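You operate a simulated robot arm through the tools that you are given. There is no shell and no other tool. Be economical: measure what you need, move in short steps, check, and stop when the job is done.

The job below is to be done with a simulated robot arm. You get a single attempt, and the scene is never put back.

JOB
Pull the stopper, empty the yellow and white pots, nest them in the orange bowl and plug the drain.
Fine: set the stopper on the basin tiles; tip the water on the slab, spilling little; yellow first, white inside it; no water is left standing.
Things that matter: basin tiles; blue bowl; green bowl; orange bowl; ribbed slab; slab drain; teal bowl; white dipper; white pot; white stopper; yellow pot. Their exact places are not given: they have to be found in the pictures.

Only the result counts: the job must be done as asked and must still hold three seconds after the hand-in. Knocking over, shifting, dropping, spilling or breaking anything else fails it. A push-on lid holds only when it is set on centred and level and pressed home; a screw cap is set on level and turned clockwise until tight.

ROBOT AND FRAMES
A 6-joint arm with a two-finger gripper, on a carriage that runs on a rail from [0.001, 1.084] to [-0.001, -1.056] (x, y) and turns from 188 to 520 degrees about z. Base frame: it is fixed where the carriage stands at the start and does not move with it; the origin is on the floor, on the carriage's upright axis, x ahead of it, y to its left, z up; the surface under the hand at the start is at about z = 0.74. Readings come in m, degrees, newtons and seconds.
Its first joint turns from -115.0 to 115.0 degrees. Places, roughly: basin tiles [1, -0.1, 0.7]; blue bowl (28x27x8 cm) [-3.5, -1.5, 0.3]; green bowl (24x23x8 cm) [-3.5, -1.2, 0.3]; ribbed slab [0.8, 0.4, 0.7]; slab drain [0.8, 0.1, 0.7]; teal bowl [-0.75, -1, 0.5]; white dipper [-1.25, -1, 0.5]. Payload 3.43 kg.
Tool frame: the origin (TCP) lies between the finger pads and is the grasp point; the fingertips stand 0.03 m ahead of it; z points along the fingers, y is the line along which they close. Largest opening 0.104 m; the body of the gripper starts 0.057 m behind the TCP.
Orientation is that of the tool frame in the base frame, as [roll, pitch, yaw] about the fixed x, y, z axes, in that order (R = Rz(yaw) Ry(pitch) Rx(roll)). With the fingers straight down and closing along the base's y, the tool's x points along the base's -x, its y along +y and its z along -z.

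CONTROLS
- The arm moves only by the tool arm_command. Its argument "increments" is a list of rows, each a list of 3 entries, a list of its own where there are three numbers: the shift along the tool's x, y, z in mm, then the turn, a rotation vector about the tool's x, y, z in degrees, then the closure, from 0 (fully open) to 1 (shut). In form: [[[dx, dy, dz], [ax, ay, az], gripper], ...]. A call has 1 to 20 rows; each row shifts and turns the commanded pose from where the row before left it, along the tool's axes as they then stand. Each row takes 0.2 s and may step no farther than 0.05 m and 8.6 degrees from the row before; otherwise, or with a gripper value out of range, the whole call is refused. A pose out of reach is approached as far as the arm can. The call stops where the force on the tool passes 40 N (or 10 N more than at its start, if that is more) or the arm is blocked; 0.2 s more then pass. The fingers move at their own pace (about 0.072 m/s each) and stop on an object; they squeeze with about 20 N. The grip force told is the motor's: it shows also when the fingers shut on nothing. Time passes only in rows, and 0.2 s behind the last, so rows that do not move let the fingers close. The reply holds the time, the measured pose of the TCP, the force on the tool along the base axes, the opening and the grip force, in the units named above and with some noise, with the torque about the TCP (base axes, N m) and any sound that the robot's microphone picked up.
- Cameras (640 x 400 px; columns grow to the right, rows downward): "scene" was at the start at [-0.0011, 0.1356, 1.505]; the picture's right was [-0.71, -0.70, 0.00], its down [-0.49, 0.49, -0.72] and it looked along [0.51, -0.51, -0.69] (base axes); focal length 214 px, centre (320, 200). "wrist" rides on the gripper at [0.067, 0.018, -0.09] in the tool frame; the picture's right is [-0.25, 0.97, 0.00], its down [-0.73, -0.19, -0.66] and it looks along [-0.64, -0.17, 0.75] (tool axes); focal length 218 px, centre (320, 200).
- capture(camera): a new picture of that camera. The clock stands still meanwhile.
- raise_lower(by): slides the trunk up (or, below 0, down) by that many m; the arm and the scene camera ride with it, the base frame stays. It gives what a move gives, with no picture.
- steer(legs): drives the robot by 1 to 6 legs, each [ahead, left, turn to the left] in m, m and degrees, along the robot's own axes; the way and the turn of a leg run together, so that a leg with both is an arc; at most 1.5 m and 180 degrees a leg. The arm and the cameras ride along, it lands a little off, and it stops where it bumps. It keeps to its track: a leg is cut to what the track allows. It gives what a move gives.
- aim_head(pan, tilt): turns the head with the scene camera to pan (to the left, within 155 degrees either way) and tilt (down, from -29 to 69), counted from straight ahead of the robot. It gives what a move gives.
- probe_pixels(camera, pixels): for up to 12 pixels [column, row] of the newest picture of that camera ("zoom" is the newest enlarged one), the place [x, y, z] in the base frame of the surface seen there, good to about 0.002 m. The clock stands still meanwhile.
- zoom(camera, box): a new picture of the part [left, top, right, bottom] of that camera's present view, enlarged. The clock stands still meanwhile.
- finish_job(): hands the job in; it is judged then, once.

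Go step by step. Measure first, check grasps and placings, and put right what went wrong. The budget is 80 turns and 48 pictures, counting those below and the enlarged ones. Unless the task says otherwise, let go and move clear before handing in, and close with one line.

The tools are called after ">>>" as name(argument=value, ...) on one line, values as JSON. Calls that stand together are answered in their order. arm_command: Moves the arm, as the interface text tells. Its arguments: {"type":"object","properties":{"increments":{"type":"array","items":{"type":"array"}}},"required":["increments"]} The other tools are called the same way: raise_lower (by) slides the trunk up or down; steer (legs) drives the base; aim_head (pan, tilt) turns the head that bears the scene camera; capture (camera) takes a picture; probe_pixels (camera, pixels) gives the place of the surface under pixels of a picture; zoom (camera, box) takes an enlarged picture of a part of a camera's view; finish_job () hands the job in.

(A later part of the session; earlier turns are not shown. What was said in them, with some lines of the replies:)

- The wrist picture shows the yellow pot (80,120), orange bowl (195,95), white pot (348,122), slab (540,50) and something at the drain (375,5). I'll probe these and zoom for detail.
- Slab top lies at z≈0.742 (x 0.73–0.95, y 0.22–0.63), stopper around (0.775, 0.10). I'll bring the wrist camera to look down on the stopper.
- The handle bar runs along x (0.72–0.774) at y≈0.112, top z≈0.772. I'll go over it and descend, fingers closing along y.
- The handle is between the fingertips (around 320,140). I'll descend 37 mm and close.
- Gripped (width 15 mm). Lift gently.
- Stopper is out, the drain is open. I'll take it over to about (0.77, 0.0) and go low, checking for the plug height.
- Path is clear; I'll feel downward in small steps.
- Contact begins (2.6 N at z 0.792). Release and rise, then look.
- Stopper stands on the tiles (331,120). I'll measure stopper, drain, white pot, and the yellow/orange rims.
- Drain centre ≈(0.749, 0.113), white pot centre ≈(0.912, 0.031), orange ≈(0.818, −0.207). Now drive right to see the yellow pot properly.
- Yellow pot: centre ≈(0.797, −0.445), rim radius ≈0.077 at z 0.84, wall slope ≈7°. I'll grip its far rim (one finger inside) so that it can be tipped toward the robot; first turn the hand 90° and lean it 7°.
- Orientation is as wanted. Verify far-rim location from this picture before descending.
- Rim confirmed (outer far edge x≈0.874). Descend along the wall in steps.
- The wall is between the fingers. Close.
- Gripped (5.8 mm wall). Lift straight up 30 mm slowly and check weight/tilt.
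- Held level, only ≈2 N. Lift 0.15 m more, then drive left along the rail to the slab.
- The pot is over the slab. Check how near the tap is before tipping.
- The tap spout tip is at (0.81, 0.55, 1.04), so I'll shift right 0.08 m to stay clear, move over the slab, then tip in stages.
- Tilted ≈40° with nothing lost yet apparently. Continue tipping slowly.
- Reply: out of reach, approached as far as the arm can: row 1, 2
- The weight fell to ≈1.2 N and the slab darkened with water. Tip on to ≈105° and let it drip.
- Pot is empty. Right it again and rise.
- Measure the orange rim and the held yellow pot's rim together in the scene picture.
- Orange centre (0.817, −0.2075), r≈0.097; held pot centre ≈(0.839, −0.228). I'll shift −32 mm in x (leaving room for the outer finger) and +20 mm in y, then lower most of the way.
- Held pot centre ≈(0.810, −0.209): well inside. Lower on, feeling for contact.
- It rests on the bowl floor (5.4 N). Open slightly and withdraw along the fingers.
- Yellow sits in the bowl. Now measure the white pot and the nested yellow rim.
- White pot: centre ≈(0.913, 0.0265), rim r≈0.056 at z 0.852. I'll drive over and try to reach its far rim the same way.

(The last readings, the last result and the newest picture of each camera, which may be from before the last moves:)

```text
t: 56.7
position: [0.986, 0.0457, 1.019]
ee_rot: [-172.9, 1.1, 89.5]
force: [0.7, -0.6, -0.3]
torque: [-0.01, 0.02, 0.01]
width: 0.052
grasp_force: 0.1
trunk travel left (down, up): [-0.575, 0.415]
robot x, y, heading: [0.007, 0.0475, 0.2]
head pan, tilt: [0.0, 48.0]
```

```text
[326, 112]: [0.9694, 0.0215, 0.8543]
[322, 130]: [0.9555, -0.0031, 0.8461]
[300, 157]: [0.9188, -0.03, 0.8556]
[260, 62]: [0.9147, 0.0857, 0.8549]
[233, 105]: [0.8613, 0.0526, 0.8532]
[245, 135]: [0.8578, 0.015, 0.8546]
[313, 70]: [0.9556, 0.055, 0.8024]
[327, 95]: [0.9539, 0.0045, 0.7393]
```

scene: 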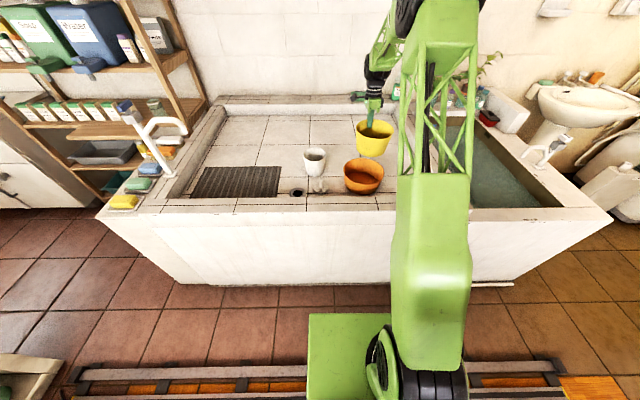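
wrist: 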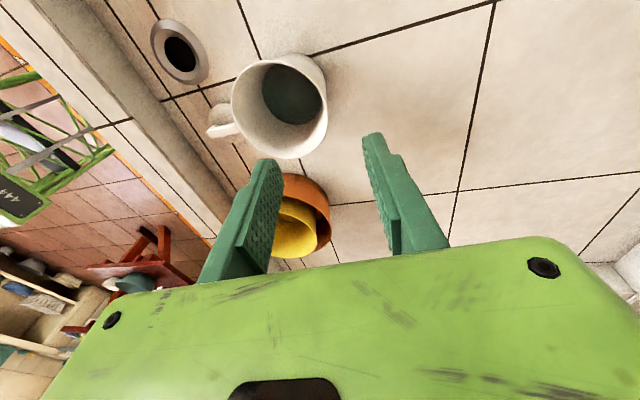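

Rim confirmed: far edge x≈0.969, y centre 0.028, z 0.855. Descend onto the wall.

>>> arm_command(increments=[[[-18, 3, 10], [0, 0, 0], 0.5], [[0, 0, 45], [0, 0, 0], 0.5], [[0, 0, 45], [0, 0, 0], 0.5], [[0, 0, 35], [0, 0, 0], 0.5], [[0, 0, 25], [0, 0, 0], 0.5], [[0, 0, 19], [0, 0, 0], 0.5], [[0, 0, 0], [0, 0, 0], 0.5]])

>>> capture(camera="wrist")

```text
t: 58.3
position: [0.9645, 0.0245, 0.8414]
ee_rot: [-173.0, 1.2, 89.5]
force: [-0.5, 0.7, 0.7]
torque: [0.0, -0.01, -0.01]
width: 0.0519
grasp_force: 0.1
trunk travel left (down, up): [-0.575, 0.415]
robot x, y, heading: [-0.0001, 0.0445, 0.6]
head pan, tilt: [0.0, 48.0]
```

```text
16 pictures are left
```

wrist: 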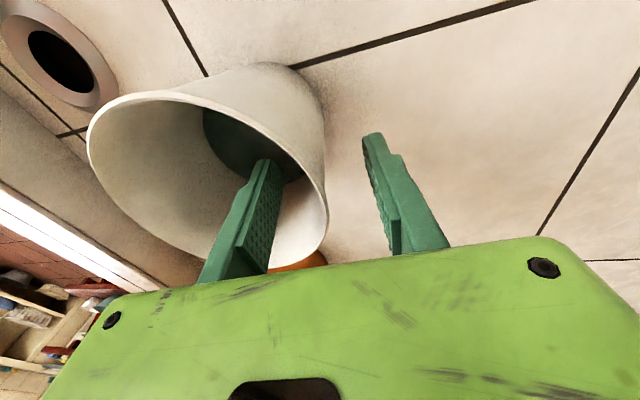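

The white wall is between the fingers. Close, then lift 30 mm.

>>> arm_command(increments=[[[0, 0, 0], [0, 0, 0], 0.7], [[0, 0, 0], [0, 0, 0], 0.85], [[0, 0, 0], [0, 0, 0], 1], [[0, 0, 0], [0, 0, 0], 1], [[0, 0, 0], [0, 0, 0], 1], [[0, -0.6, -5], [0, 0, 0], 1], [[0, -0.6, -5], [0, 0, 0], 1], [[0, -1.2, -10], [0, 0, 0], 1], [[0, -1.2, -10], [0, 0, 0], 1], [[0, 0, 0], [0, 0, 0], 1]])

>>> capture(camera="wrist")

```text
t: 60.5
position: [0.9655, 0.0239, 0.8713]
ee_rot: [-173.0, 1.1, 89.5]
force: [0.7, 0.2, -1.8]
torque: [0.0, -0.12, 0.02]
width: 0.006
grasp_force: 20.2
trunk travel left (down, up): [-0.575, 0.415]
robot x, y, heading: [-0.0029, 0.044, 0.4]
head pan, tilt: [0.0, 48.0]
```

```text
15 pictures are left
```

wrist: 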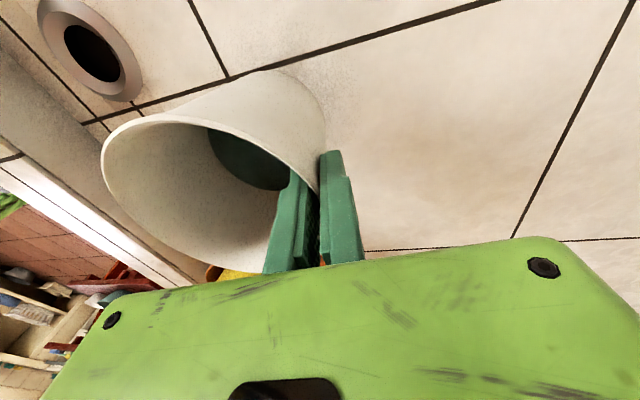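

Held. Lift, drive to the slab, position and begin tipping to ≈40°.

>>> arm_command(increments=[[[0, -1.8, -15], [0, 0, 0], 1], [[0, -2.4, -20], [0, 0, 0], 1], [[0, -2.4, -20], [0, 0, 0], 1], [[0, -2.4, -20], [0, 0, 0], 1], [[0, -2.4, -20], [0, 0, 0], 1], [[0, -2.4, -20], [0, 0, 0], 1], [[0, -1.8, -15], [0, 0, 0], 1], [[0, 0, 0], [0, 0, 0], 1]])

>>> steer(legs=[[0, 0.31, 0]])

>>> arm_command(increments=[[[0, -12, 15.3], [0, 0, 0], 1], [[0, -12, 15.3], [0, 0, 0], 1], [[0, -12, 15.3], [0, 0, 0], 1], [[0, -12, 15.3], [0, 0, 0], 1], [[0, 0, 0], [-5, 0, 0], 1], [[0, 0, 0], [-5, 0, 0], 1], [[0, 0, 0], [-5, 0, 0], 1], [[0, 0, 0], [-5, 0, 0], 1], [[0, 0, 0], [-5, 0, 0], 1], [[0, 0, 0], [-5, 0, 0], 1], [[0, 0, 0], [-5, 0, 0], 1]])

>>> zoom(camera="scene", box=[260, 80, 500, 230])

```text
t: 62.3
position: [0.966, 0.0289, 1.0026]
ee_rot: [-173.0, 1.1, 89.5]
force: [-0.5, -1.0, -2.5]
torque: [0.01, -0.14, -0.01]
width: 0.0061
grasp_force: 20.8
trunk travel left (down, up): [-0.575, 0.415]
robot x, y, heading: [0.003, 0.0477, 0.2]
head pan, tilt: [0.0, 48.0]
```

```text
t: 64.5
position: [0.9661, 0.3414, 1.0035]
ee_rot: [-173.1, 1.0, 89.2]
force: [0.1, -0.2, -2.9]
torque: [0.02, -0.12, 0.04]
width: 0.0061
grasp_force: 19.8
trunk travel left (down, up): [-0.575, 0.415]
robot x, y, heading: [-0.0003, 0.3678, 0.2]
head pan, tilt: [0.0, 48.0]
```

```text
t: 66.9
position: [0.9115, 0.3407, 0.9479]
ee_rot: [152.0, 1.2, 89.3]
force: [-0.6, -0.8, -2.2]
torque: [-0.01, -0.03, -0.03]
width: 0.0062
grasp_force: 19.9
trunk travel left (down, up): [-0.575, 0.415]
robot x, y, heading: [0.0001, 0.3658, 0.1]
head pan, tilt: [0.0, 48.0]
```

```text
2.67 times, centred on (380, 155) of scene
```

zoom: 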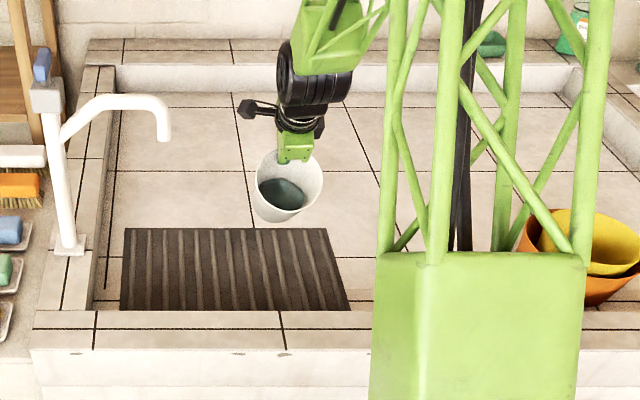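

Water is still in the pot. Continue tipping slowly over the slab.

>>> arm_command(increments=[[[0, 0, 0], [-3.5, 0, 0], 1], [[0, 0, 0], [-3.5, 0, 0], 1], [[0, 0, 0], [-3.5, 0, 0], 1], [[0, 0, 0], [-3.5, 0, 0], 1], [[0, 0, 0], [-3.5, 0, 0], 1], [[0, 0, 0], [-3.5, 0, 0], 1], [[0, 0, 0], [-3.5, 0, 0], 1], [[0, 0, 0], [-3.5, 0, 0], 1], [[0, 0, 0], [-3.5, 0, 0], 1], [[0, 0, 0], [-3.5, 0, 0], 1], [[0, 0, 0], [-3.5, 0, 0], 1], [[0, 0, 0], [-3.5, 0, 0], 1], [[0, 0, 0], [-3.5, 0, 0], 1]])

>>> arm_command(increments=[[[0, 0, 0], [-4, 0, 0], 1], [[0, 0, 0], [-4, 0, 0], 1], [[0, 0, 0], [-4, 0, 0], 1], [[0, 0, 0], [-4, 0, 0], 1], [[0, 0, 0], [-4, 0, 0], 1], [[0, 0, 0], [-4, 0, 0], 1], [[0, 0, 0], [0, 0, 0], 1], [[0, 0, 0], [0, 0, 0], 1], [[0, 0, 0], [0, 0, 0], 1], [[0, 0, 0], [0, 0, 0], 1], [[0, 0, 0], [0, 0, 0], 1], [[0, 0, 0], [0, 0, 0], 1], [[0, 0, 0], [0, 0, 0], 1], [[0, 0, 0], [0, 0, 0], 1]])

>>> capture(camera="wrist")

```text
t: 69.7
position: [0.9112, 0.3395, 0.948]
ee_rot: [106.4, 1.1, 89.2]
force: [0.6, 0.6, -0.9]
torque: [-0.02, 0.02, -0.02]
width: 0.006
grasp_force: 20.1
trunk travel left (down, up): [-0.575, 0.415]
robot x, y, heading: [0.0005, 0.3636, 0.1]
head pan, tilt: [0.0, 48.0]
```

```text
t: 72.7
position: [0.9111, 0.3406, 0.9485]
ee_rot: [82.5, 1.2, 89.2]
force: [0.0, -0.9, -1.0]
torque: [0.0, 0.01, -0.03]
width: 0.0061
grasp_force: 20.6
trunk travel left (down, up): [-0.575, 0.415]
robot x, y, heading: [0.0051, 0.3633, 0.2]
head pan, tilt: [0.0, 48.0]
```

```text
13 pictures are left
```

wrist: 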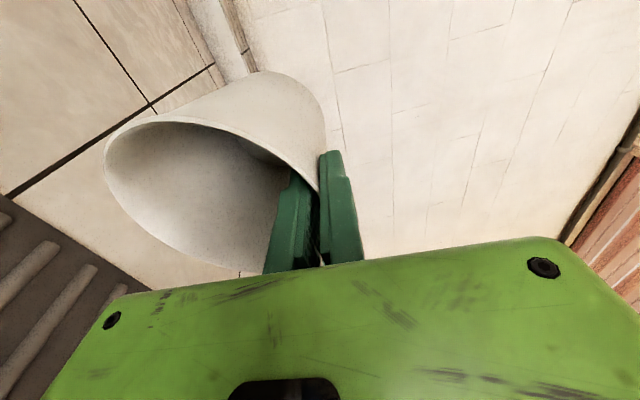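

Empty (≈0.9 N). Right the pot, rise, and drive to the nest.

>>> arm_command(increments=[[[0, 0, 0], [8.5, 0, 0], 1], [[0, 0, 0], [8.5, 0, 0], 1], [[0, 0, 0], [8.5, 0, 0], 1], [[0, 0, 0], [8.5, 0, 0], 1], [[0, 0, 0], [8.5, 0, 0], 1], [[0, 0, 0], [8.5, 0, 0], 1], [[0, 0, 0], [8.5, 0, 0], 1], [[0, 0, 0], [8.5, 0, 0], 1], [[0, 0, 0], [8.5, 0, 0], 1], [[0, 0, 0], [8.5, 0, 0], 1], [[0, 0, 0], [8.5, 0, 0], 1], [[0, 0, 0], [8.5, 0, 0], 1], [[0, -4, -35], [2.5, 0, 0], 1], [[0, -4, -35], [0, 0, 0], 1], [[0, 0, 0], [0, 0, 0], 1]])

>>> steer(legs=[[0, -0.3, 0], [0, -0.245, 0]])

>>> zoom(camera="scene", box=[280, 95, 440, 215])

```text
t: 75.9
position: [0.9083, 0.3425, 1.0195]
ee_rot: [-173.0, 1.1, 89.1]
force: [0.0, 0.6, 0.6]
torque: [0.01, -0.07, -0.01]
width: 0.0059
grasp_force: 20.1
trunk travel left (down, up): [-0.575, 0.415]
robot x, y, heading: [0.0023, 0.365, 0.1]
head pan, tilt: [0.0, 48.0]
```

```text
t: 79.4
position: [0.9075, -0.1878, 1.0176]
ee_rot: [-173.0, 1.3, 89.8]
force: [0.1, 0.2, -1.2]
torque: [0.01, 0.02, 0.01]
width: 0.0059
grasp_force: 19.9
trunk travel left (down, up): [-0.575, 0.415]
robot x, y, heading: [0.0017, -0.176, 0.8]
head pan, tilt: [0.0, 48.0]
```

```text
3.33 times, centred on (360, 155) of scene
```

zoom: 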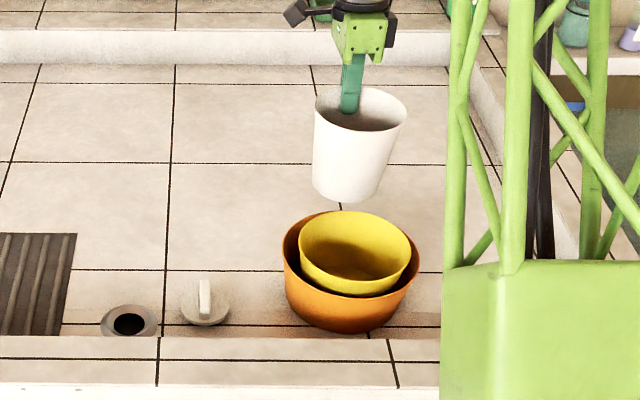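

>>> probe_pixels(camera="zoom", pixels=[[301, 252], [410, 258], [355, 292], [356, 212], [315, 225], [398, 232], [315, 105], [405, 115], [355, 130], [384, 89], [325, 92], [313, 125]])

```text
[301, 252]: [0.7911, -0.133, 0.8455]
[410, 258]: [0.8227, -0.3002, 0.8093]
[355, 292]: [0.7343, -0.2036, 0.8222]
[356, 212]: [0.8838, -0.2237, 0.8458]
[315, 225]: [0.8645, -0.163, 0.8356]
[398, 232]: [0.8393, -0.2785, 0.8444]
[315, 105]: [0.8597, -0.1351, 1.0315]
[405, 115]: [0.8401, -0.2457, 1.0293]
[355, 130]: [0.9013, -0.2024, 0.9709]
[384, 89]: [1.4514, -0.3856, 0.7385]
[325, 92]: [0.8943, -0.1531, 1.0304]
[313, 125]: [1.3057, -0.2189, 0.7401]
```

White pot centre ≈(0.852, −0.1905); yellow centre ≈(0.806, −0.209). Shift (−50, −18.5 mm) and lower most of the way.

>>> arm_command(increments=[[[-9.3, -25, 3], [0, 0, 0], 1], [[-9.2, -24.6, 3], [0, 0, 0], 1], [[0, 0, 0], [0, 0, 0], 1], [[0, 4.9, 39.7], [0, 0, 0], 1], [[0, 3, 25], [0, 0, 0], 1], [[0, 0, 0], [0, 0, 0], 1]])

>>> zoom(camera="scene", box=[280, 95, 440, 215])

```text
t: 80.8
position: [0.8578, -0.2069, 0.9533]
ee_rot: [-172.9, 1.2, 89.9]
force: [0.2, -0.3, -0.7]
torque: [0.01, 0.02, 0.02]
width: 0.0058
grasp_force: 19.4
trunk travel left (down, up): [-0.575, 0.415]
robot x, y, heading: [0.0002, -0.1735, 0.6]
head pan, tilt: [0.0, 48.0]
```

```text
3.33 times, centred on (360, 155) of scene
```

zoom: 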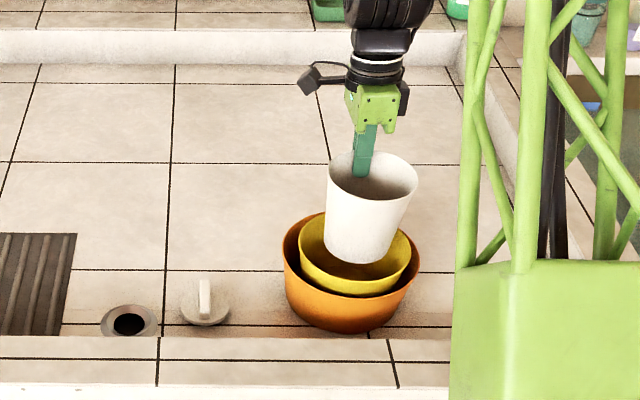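

>>> probe_pixels(camera="zoom", pixels=[[330, 178], [416, 186], [335, 162], [400, 162], [365, 258], [332, 245], [398, 245]])

```text
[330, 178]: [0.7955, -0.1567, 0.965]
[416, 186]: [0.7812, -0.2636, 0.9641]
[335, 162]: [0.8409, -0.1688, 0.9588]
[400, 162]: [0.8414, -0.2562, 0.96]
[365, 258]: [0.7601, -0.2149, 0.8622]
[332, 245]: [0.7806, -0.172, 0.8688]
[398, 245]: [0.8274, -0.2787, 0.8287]
```

Centred within a few mm. Lower on and feel for contact.

>>> arm_command(increments=[[[2, 4.9, 39.7], [0, 0, 0], 1], [[0, 4.2, 34], [0, 0, 0], 1], [[0, 1.2, 10], [0, 0, 0], 1], [[0, 0.6, 5], [0, 0, 0], 1], [[0, 0.4, 3], [0, 0, 0], 1], [[0, 0.25, 2], [0, 0, 0], 1], [[0, 0, 0], [0, 0, 0], 1]])

```text
t: 82.4
position: [0.8578, -0.2068, 0.8588]
ee_rot: [-173.0, 1.2, 89.8]
force: [-0.2, 0.0, 0.3]
torque: [0.02, -0.01, 0.03]
width: 0.006
grasp_force: 20.1
trunk travel left (down, up): [-0.575, 0.415]
robot x, y, heading: [0.0006, -0.1767, 0.7]
head pan, tilt: [0.0, 48.0]
```

>>> arm_command(increments=[[[0, 0.25, 2], [0, 0, 0], 1], [[0, 0.25, 2], [0, 0, 0], 1], [[0, 0.2, 1.5], [0, 0, 0], 1], [[0, 0, 0], [0, 0, 0], 1]])

>>> capture(camera="wrist")

```text
t: 83.4
position: [0.8569, -0.2059, 0.8533]
ee_rot: [-173.0, 1.2, 89.9]
force: [1.4, 3.0, 16.4]
torque: [-0.22, 0.26, -0.04]
width: 0.006
grasp_force: 19.6
trunk travel left (down, up): [-0.575, 0.415]
robot x, y, heading: [-0.0009, -0.1745, 0.4]
head pan, tilt: [0.0, 48.0]
```

```text
10 pictures are left
```

wrist: 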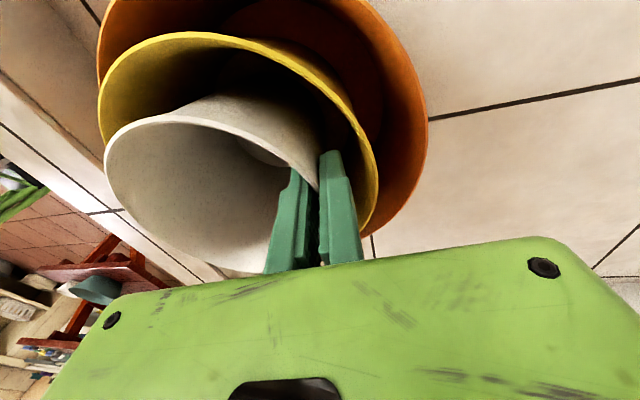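

On the yellow pot's floor. Release slightly and withdraw.

>>> arm_command(increments=[[[0, -0.1, -1], [0, 0, 0], 1], [[0, 0, 0], [0, 0, 0], 0.87], [[0, 0, 0], [0, 0, 0], 0.87], [[0, 0, 0], [0, 0, 0], 0.87], [[0, 0, -10], [0, 0, 0], 0.87], [[0, 0, -20], [0, 0, 0], 0.87], [[0, 0, -40], [0, 0, 0], 0.8], [[0, 0, -45], [0, 0, 0], 0.5], [[0, 0, -45], [0, 0, 0], 0.5], [[0, 0, 0], [0, 0, 0], 0.5]])

>>> zoom(camera="scene", box=[240, 95, 440, 220])

```text
t: 85.6
position: [0.8762, -0.2026, 1.0139]
ee_rot: [-173.1, 1.1, 89.8]
force: [0.3, -0.1, 0.0]
torque: [0.0, -0.01, 0.03]
width: 0.0518
grasp_force: 0.0
trunk travel left (down, up): [-0.575, 0.415]
robot x, y, heading: [0.0017, -0.1745, 0.7]
head pan, tilt: [0.0, 48.0]
```

```text
3.20 times, centred on (340, 158) of scene
```

zoom: 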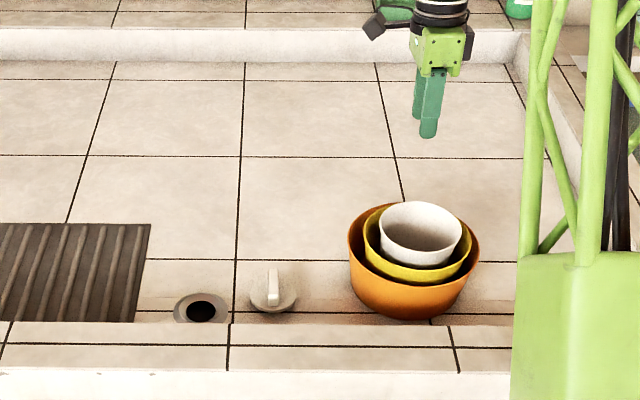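

All nested. Now drive back left and restore the hand to straight-down, closing along y, for the stopper.

>>> steer(legs=[[0, 0.21, -0.6]])

>>> arm_command(increments=[[[0, 0, 0], [-7, 0, 0], 0.3], [[0, 0, 0], [0, 1.1, 0], 0.3], [[0, 0, 0], [0, 0, -8.2], 0.3], [[0, 0, 0], [0, 0, -8.2], 0.3], [[0, 0, 0], [0, 0, -8.2], 0.3], [[0, 0, 0], [0, 0, -8.2], 0.3], [[0, 0, 0], [0, 0, -8.2], 0.3], [[0, 0, 0], [0, 0, -8.2], 0.3], [[0, 0, 0], [0, 0, -8.2], 0.3], [[0, 0, 0], [0, 0, -8.2], 0.3], [[0, 0, 0], [0, 0, -8.2], 0.3], [[0, 0, 0], [0, 0, -8.2], 0.3], [[0, 0, 0], [0, 0, -8.0], 0.3], [[40, 0, 0], [0, 0, 0], 0.3], [[40, 0, 0], [0, 0, 0], 0.3], [[40, 0, 0], [0, 0, 0], 0.3], [[0, 0, 0], [0, 0, 0], 0.3]])

>>> capture(camera="wrist")

```text
t: 87.3
position: [0.8771, -0.0024, 1.0137]
ee_rot: [-173.1, 1.1, 89.3]
force: [-0.7, 0.0, 0.5]
torque: [0.03, 0.02, 0.0]
width: 0.0518
grasp_force: 0.1
trunk travel left (down, up): [-0.575, 0.415]
robot x, y, heading: [0.0029, 0.0362, 0.3]
head pan, tilt: [0.0, 48.0]
```

```text
t: 90.9
position: [0.7557, 0.0012, 1.0158]
ee_rot: [-179.8, 0.0, 179.3]
force: [-0.3, 0.2, 0.1]
torque: [0.01, 0.01, 0.0]
width: 0.0725
grasp_force: 0.2
trunk travel left (down, up): [-0.575, 0.415]
robot x, y, heading: [-0.0005, 0.0361, 0.1]
head pan, tilt: [0.0, 48.0]
```

```text
8 pictures are left
```

wrist: 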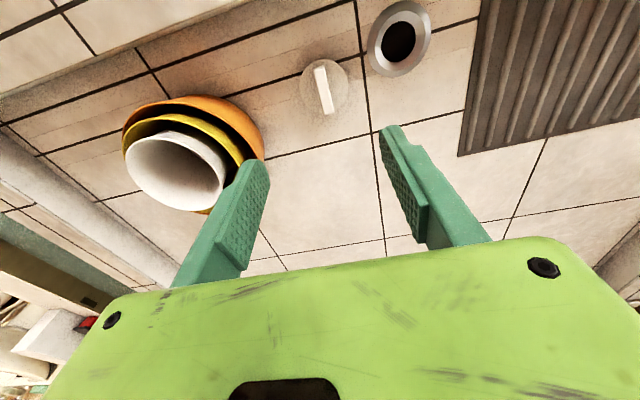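

>>> probe_pixels(camera="wrist", pixels=[[320, 70], [324, 90], [327, 110], [301, 85], [349, 85], [369, 40], [430, 38], [399, 3], [401, 75], [319, 62]])

>>> zoom(camera="wrist", box=[280, 0, 480, 125])

```text
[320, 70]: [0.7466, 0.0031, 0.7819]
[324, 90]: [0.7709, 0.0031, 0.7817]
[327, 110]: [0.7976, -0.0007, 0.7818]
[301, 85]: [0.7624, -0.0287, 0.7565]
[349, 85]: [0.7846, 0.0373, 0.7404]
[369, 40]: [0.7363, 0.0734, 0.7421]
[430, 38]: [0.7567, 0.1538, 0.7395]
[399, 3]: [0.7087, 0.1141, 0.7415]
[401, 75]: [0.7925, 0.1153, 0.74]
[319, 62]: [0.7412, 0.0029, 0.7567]
```

```text
3.20 times, centred on (380, 62) of wrist
```

zoom: 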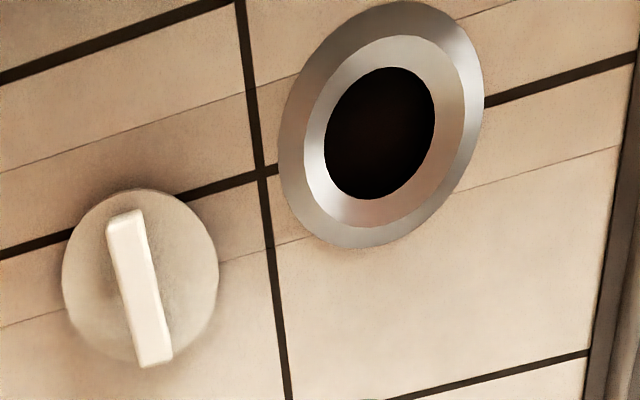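

Stopper unchanged (handle centre ≈(0.771, 0.002)), and no standing water is visible. Descend and grip.

>>> arm_command(increments=[[[-13, 1, 40], [0, 0, 0.6], 0.3], [[0, 0, 48], [0, 0, 0], 0.3], [[0, 0, 48], [0, 0, 0], 0.3], [[0, 0, 40], [0, 0, 0], 0.3], [[0, 0, 28], [0, 0, 0], 0.3], [[0, 0, 19], [0, 0, 0], 0.3], [[0, 0, 0], [0, 0, 0], 0.3]])

```text
t: 92.5
position: [0.7691, -0.0004, 0.7898]
ee_rot: [-179.8, 0.0, 178.7]
force: [-0.3, -0.7, 0.2]
torque: [0.03, 0.0, 0.01]
width: 0.0729
grasp_force: 0.0
trunk travel left (down, up): [-0.575, 0.415]
robot x, y, heading: [-0.0004, 0.0313, 0.1]
head pan, tilt: [0.0, 48.0]
```

>>> arm_command(increments=[[[0, 2, -2], [0, 0, -1.2], 0.3], [[0, 0, 0], [0, 0, 0], 0.3], [[0, 0, 0], [0, 0, 0], 0.8], [[0, 0, 0], [0, 0, 0], 1], [[0, 0, 0], [0, 0, 0], 1], [[0, 0, 0], [0, 0, 0], 1], [[0, 0, -10], [0, 0, 0], 1], [[0, 0, -20], [0, 0, 0], 1], [[0, 0, -30], [0, 0, 0], 1], [[0, 0, 0], [0, 0, 0], 1]])

>>> capture(camera="wrist")

```text
t: 94.7
position: [0.77, 0.0037, 0.8529]
ee_rot: [-179.9, 0.1, 180.0]
force: [0.1, -0.3, 0.0]
torque: [0.01, 0.0, 0.0]
width: 0.0153
grasp_force: 20.2
trunk travel left (down, up): [-0.575, 0.415]
robot x, y, heading: [0.0015, 0.0301, 0.2]
head pan, tilt: [0.0, 48.0]
```

```text
6 pictures are left
```

wrist: 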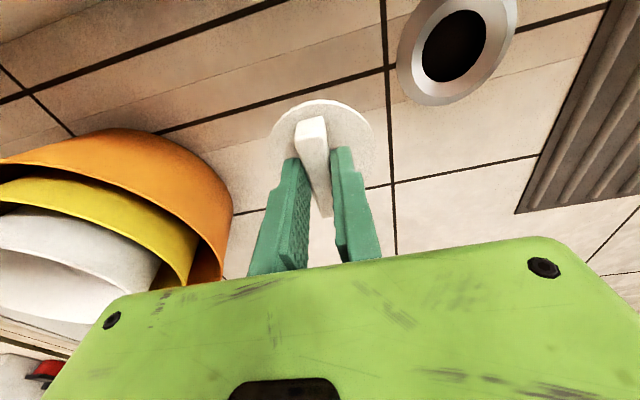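

Stopper held as before. Move over the drain at the original grasp point (0.7445, 0.1127).

>>> arm_command(increments=[[[8.5, 36.5, 0], [0, 0, 0], 1], [[8.5, 36.5, 0], [0, 0, 0], 1], [[8.5, 36, 0], [0, 0, 0], 1], [[0, 0, 0], [0, 0, 0], 1], [[0, 0, 20], [0, 0, 0], 1], [[0, 0, 20], [0, 0, 0], 1], [[0, 0, 0], [0, 0, 0], 1], [[0, 0, 0], [0, 0, 0], 1]])

>>> capture(camera="wrist")

```text
t: 96.5
position: [0.745, 0.1117, 0.8115]
ee_rot: [180.0, -0.1, 179.9]
force: [-0.5, 0.1, -0.6]
torque: [0.01, -0.01, 0.0]
width: 0.0149
grasp_force: 20.5
trunk travel left (down, up): [-0.575, 0.415]
robot x, y, heading: [-0.0006, 0.0352, 0.2]
head pan, tilt: [0.0, 48.0]
```

```text
5 pictures are left
```

wrist: 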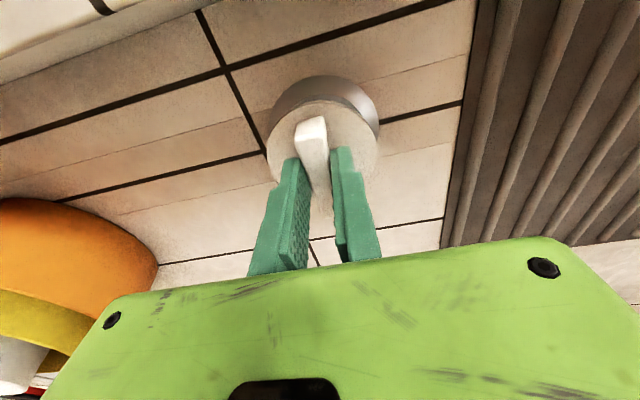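

Aligned over the drain. Lower to z≈0.781 in small steps.

>>> arm_command(increments=[[[0, 1, 10], [0, 0, 0], 1], [[0, 0, 7], [0, 0, 0], 1], [[0, 0, 4], [0, 0, 0], 1], [[0, 0, 3], [0, 0, 0], 1], [[0, 0, 3], [0, 0, 0], 1], [[0, 0, 2], [0, 0, 0], 1], [[0, 0, 0], [0, 0, 0], 1]])

```text
t: 98.1
position: [0.7441, 0.1131, 0.7835]
ee_rot: [180.0, 0.0, 179.9]
force: [0.2, 0.2, -0.3]
torque: [-0.02, -0.01, 0.0]
width: 0.015
grasp_force: 19.9
trunk travel left (down, up): [-0.575, 0.415]
robot x, y, heading: [-0.0022, 0.0343, -0.1]
head pan, tilt: [0.0, 48.0]
```

It has entered the hole (below the tile-contact height 0.791). Press on by millimetres.

>>> arm_command(increments=[[[0, 0, 1], [0, 0, 0], 1], [[0, 0, 1], [0, 0, 0], 1], [[0, 0, 1], [0, 0, 0], 1], [[0, 0, 1], [0, 0, 0], 1], [[0, 0, 0], [0, 0, 0], 1]])

```text
t: 99.4
position: [0.7447, 0.1114, 0.7811]
ee_rot: [-180.0, 0.2, 180.0]
force: [-10.2, -0.7, 24.2]
torque: [-0.05, 0.36, -0.02]
width: 0.0152
grasp_force: 19.8
trunk travel left (down, up): [-0.575, 0.415]
robot x, y, heading: [0.0036, 0.0334, 0.2]
head pan, tilt: [0.0, 48.0]
stopped in row 5: the force on the tool passed its limit at 41 N (the readings are from after the stop); the commanded pose is now the measured one
```

Seated firmly at the original height. Release, rise and look.

>>> arm_command(increments=[[[0, 0, -0.5], [0, 0, 0], 1], [[0, 0, 0], [0, 0, 0], 0.5], [[0, 0, 0], [0, 0, 0], 0.5], [[0, 0, 0], [0, 0, 0], 0.5], [[0, 0, -20], [0, 0, 0], 0.5], [[0, 0, -40], [0, 0, 0], 0.5], [[0, 0, -40], [0, 0, 0], 0.5], [[20, 0, -40], [0, 0, 0], 0.5], [[30, 0, -40], [0, 0, 0], 0.5], [[30, 0, -20], [0, 0, 0], 0.5], [[0, 0, 0], [0, 0, 0], 0.5]])

>>> zoom(camera="wrist", box=[240, 60, 440, 185])

>>> capture(camera="wrist")

```text
t: 101.8
position: [0.6644, 0.1133, 0.9807]
ee_rot: [-180.0, 0.2, 179.9]
force: [-0.3, 0.7, 1.1]
torque: [-0.01, -0.04, 0.03]
width: 0.0519
grasp_force: 0.1
trunk travel left (down, up): [-0.575, 0.415]
robot x, y, heading: [0.0026, 0.0338, -0.1]
head pan, tilt: [0.0, 48.0]
```

```text
3.20 times, centred on (340, 122) of wrist
```

zoom: 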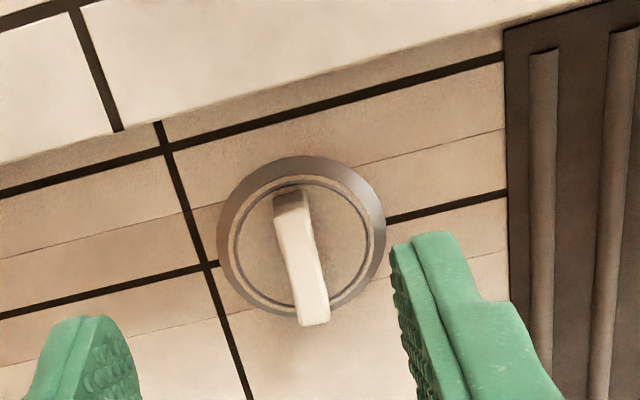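

```text
3 pictures are left
```

wrist: 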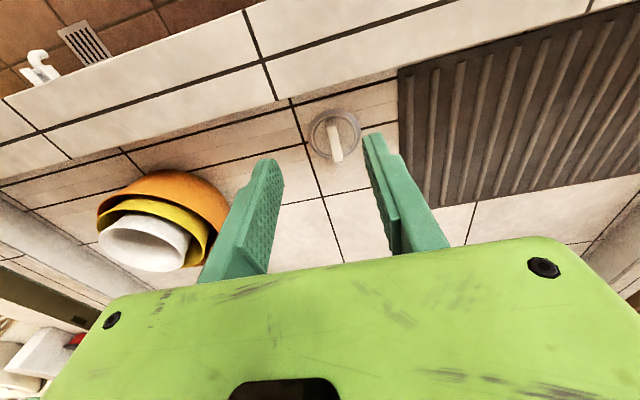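

The plug looks flush in its ring like at the start. Check its handle heights.

>>> probe_pixels(camera="zoom", pixels=[[292, 212], [302, 255], [312, 300], [260, 240], [345, 240], [580, 350]])

```text
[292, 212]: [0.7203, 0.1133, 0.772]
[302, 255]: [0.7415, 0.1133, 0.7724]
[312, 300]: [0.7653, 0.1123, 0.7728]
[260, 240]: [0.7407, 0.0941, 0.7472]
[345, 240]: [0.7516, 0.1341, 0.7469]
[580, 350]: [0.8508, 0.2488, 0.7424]
```

Heights match the start (handle 0.772, disc 0.747), so the drain is plugged level, the pots are nested, and the hand is clear.

>>> finish_job()

```text
The job is handed in.
```

The job is done and handed in. Both pots were emptied onto the slab and I saw no water left standing. The yellow pot sits in the orange bowl with the white pot inside it. The stopper, which stood on the basin tiles meanwhile, is back in the drain, level and at its starting height.
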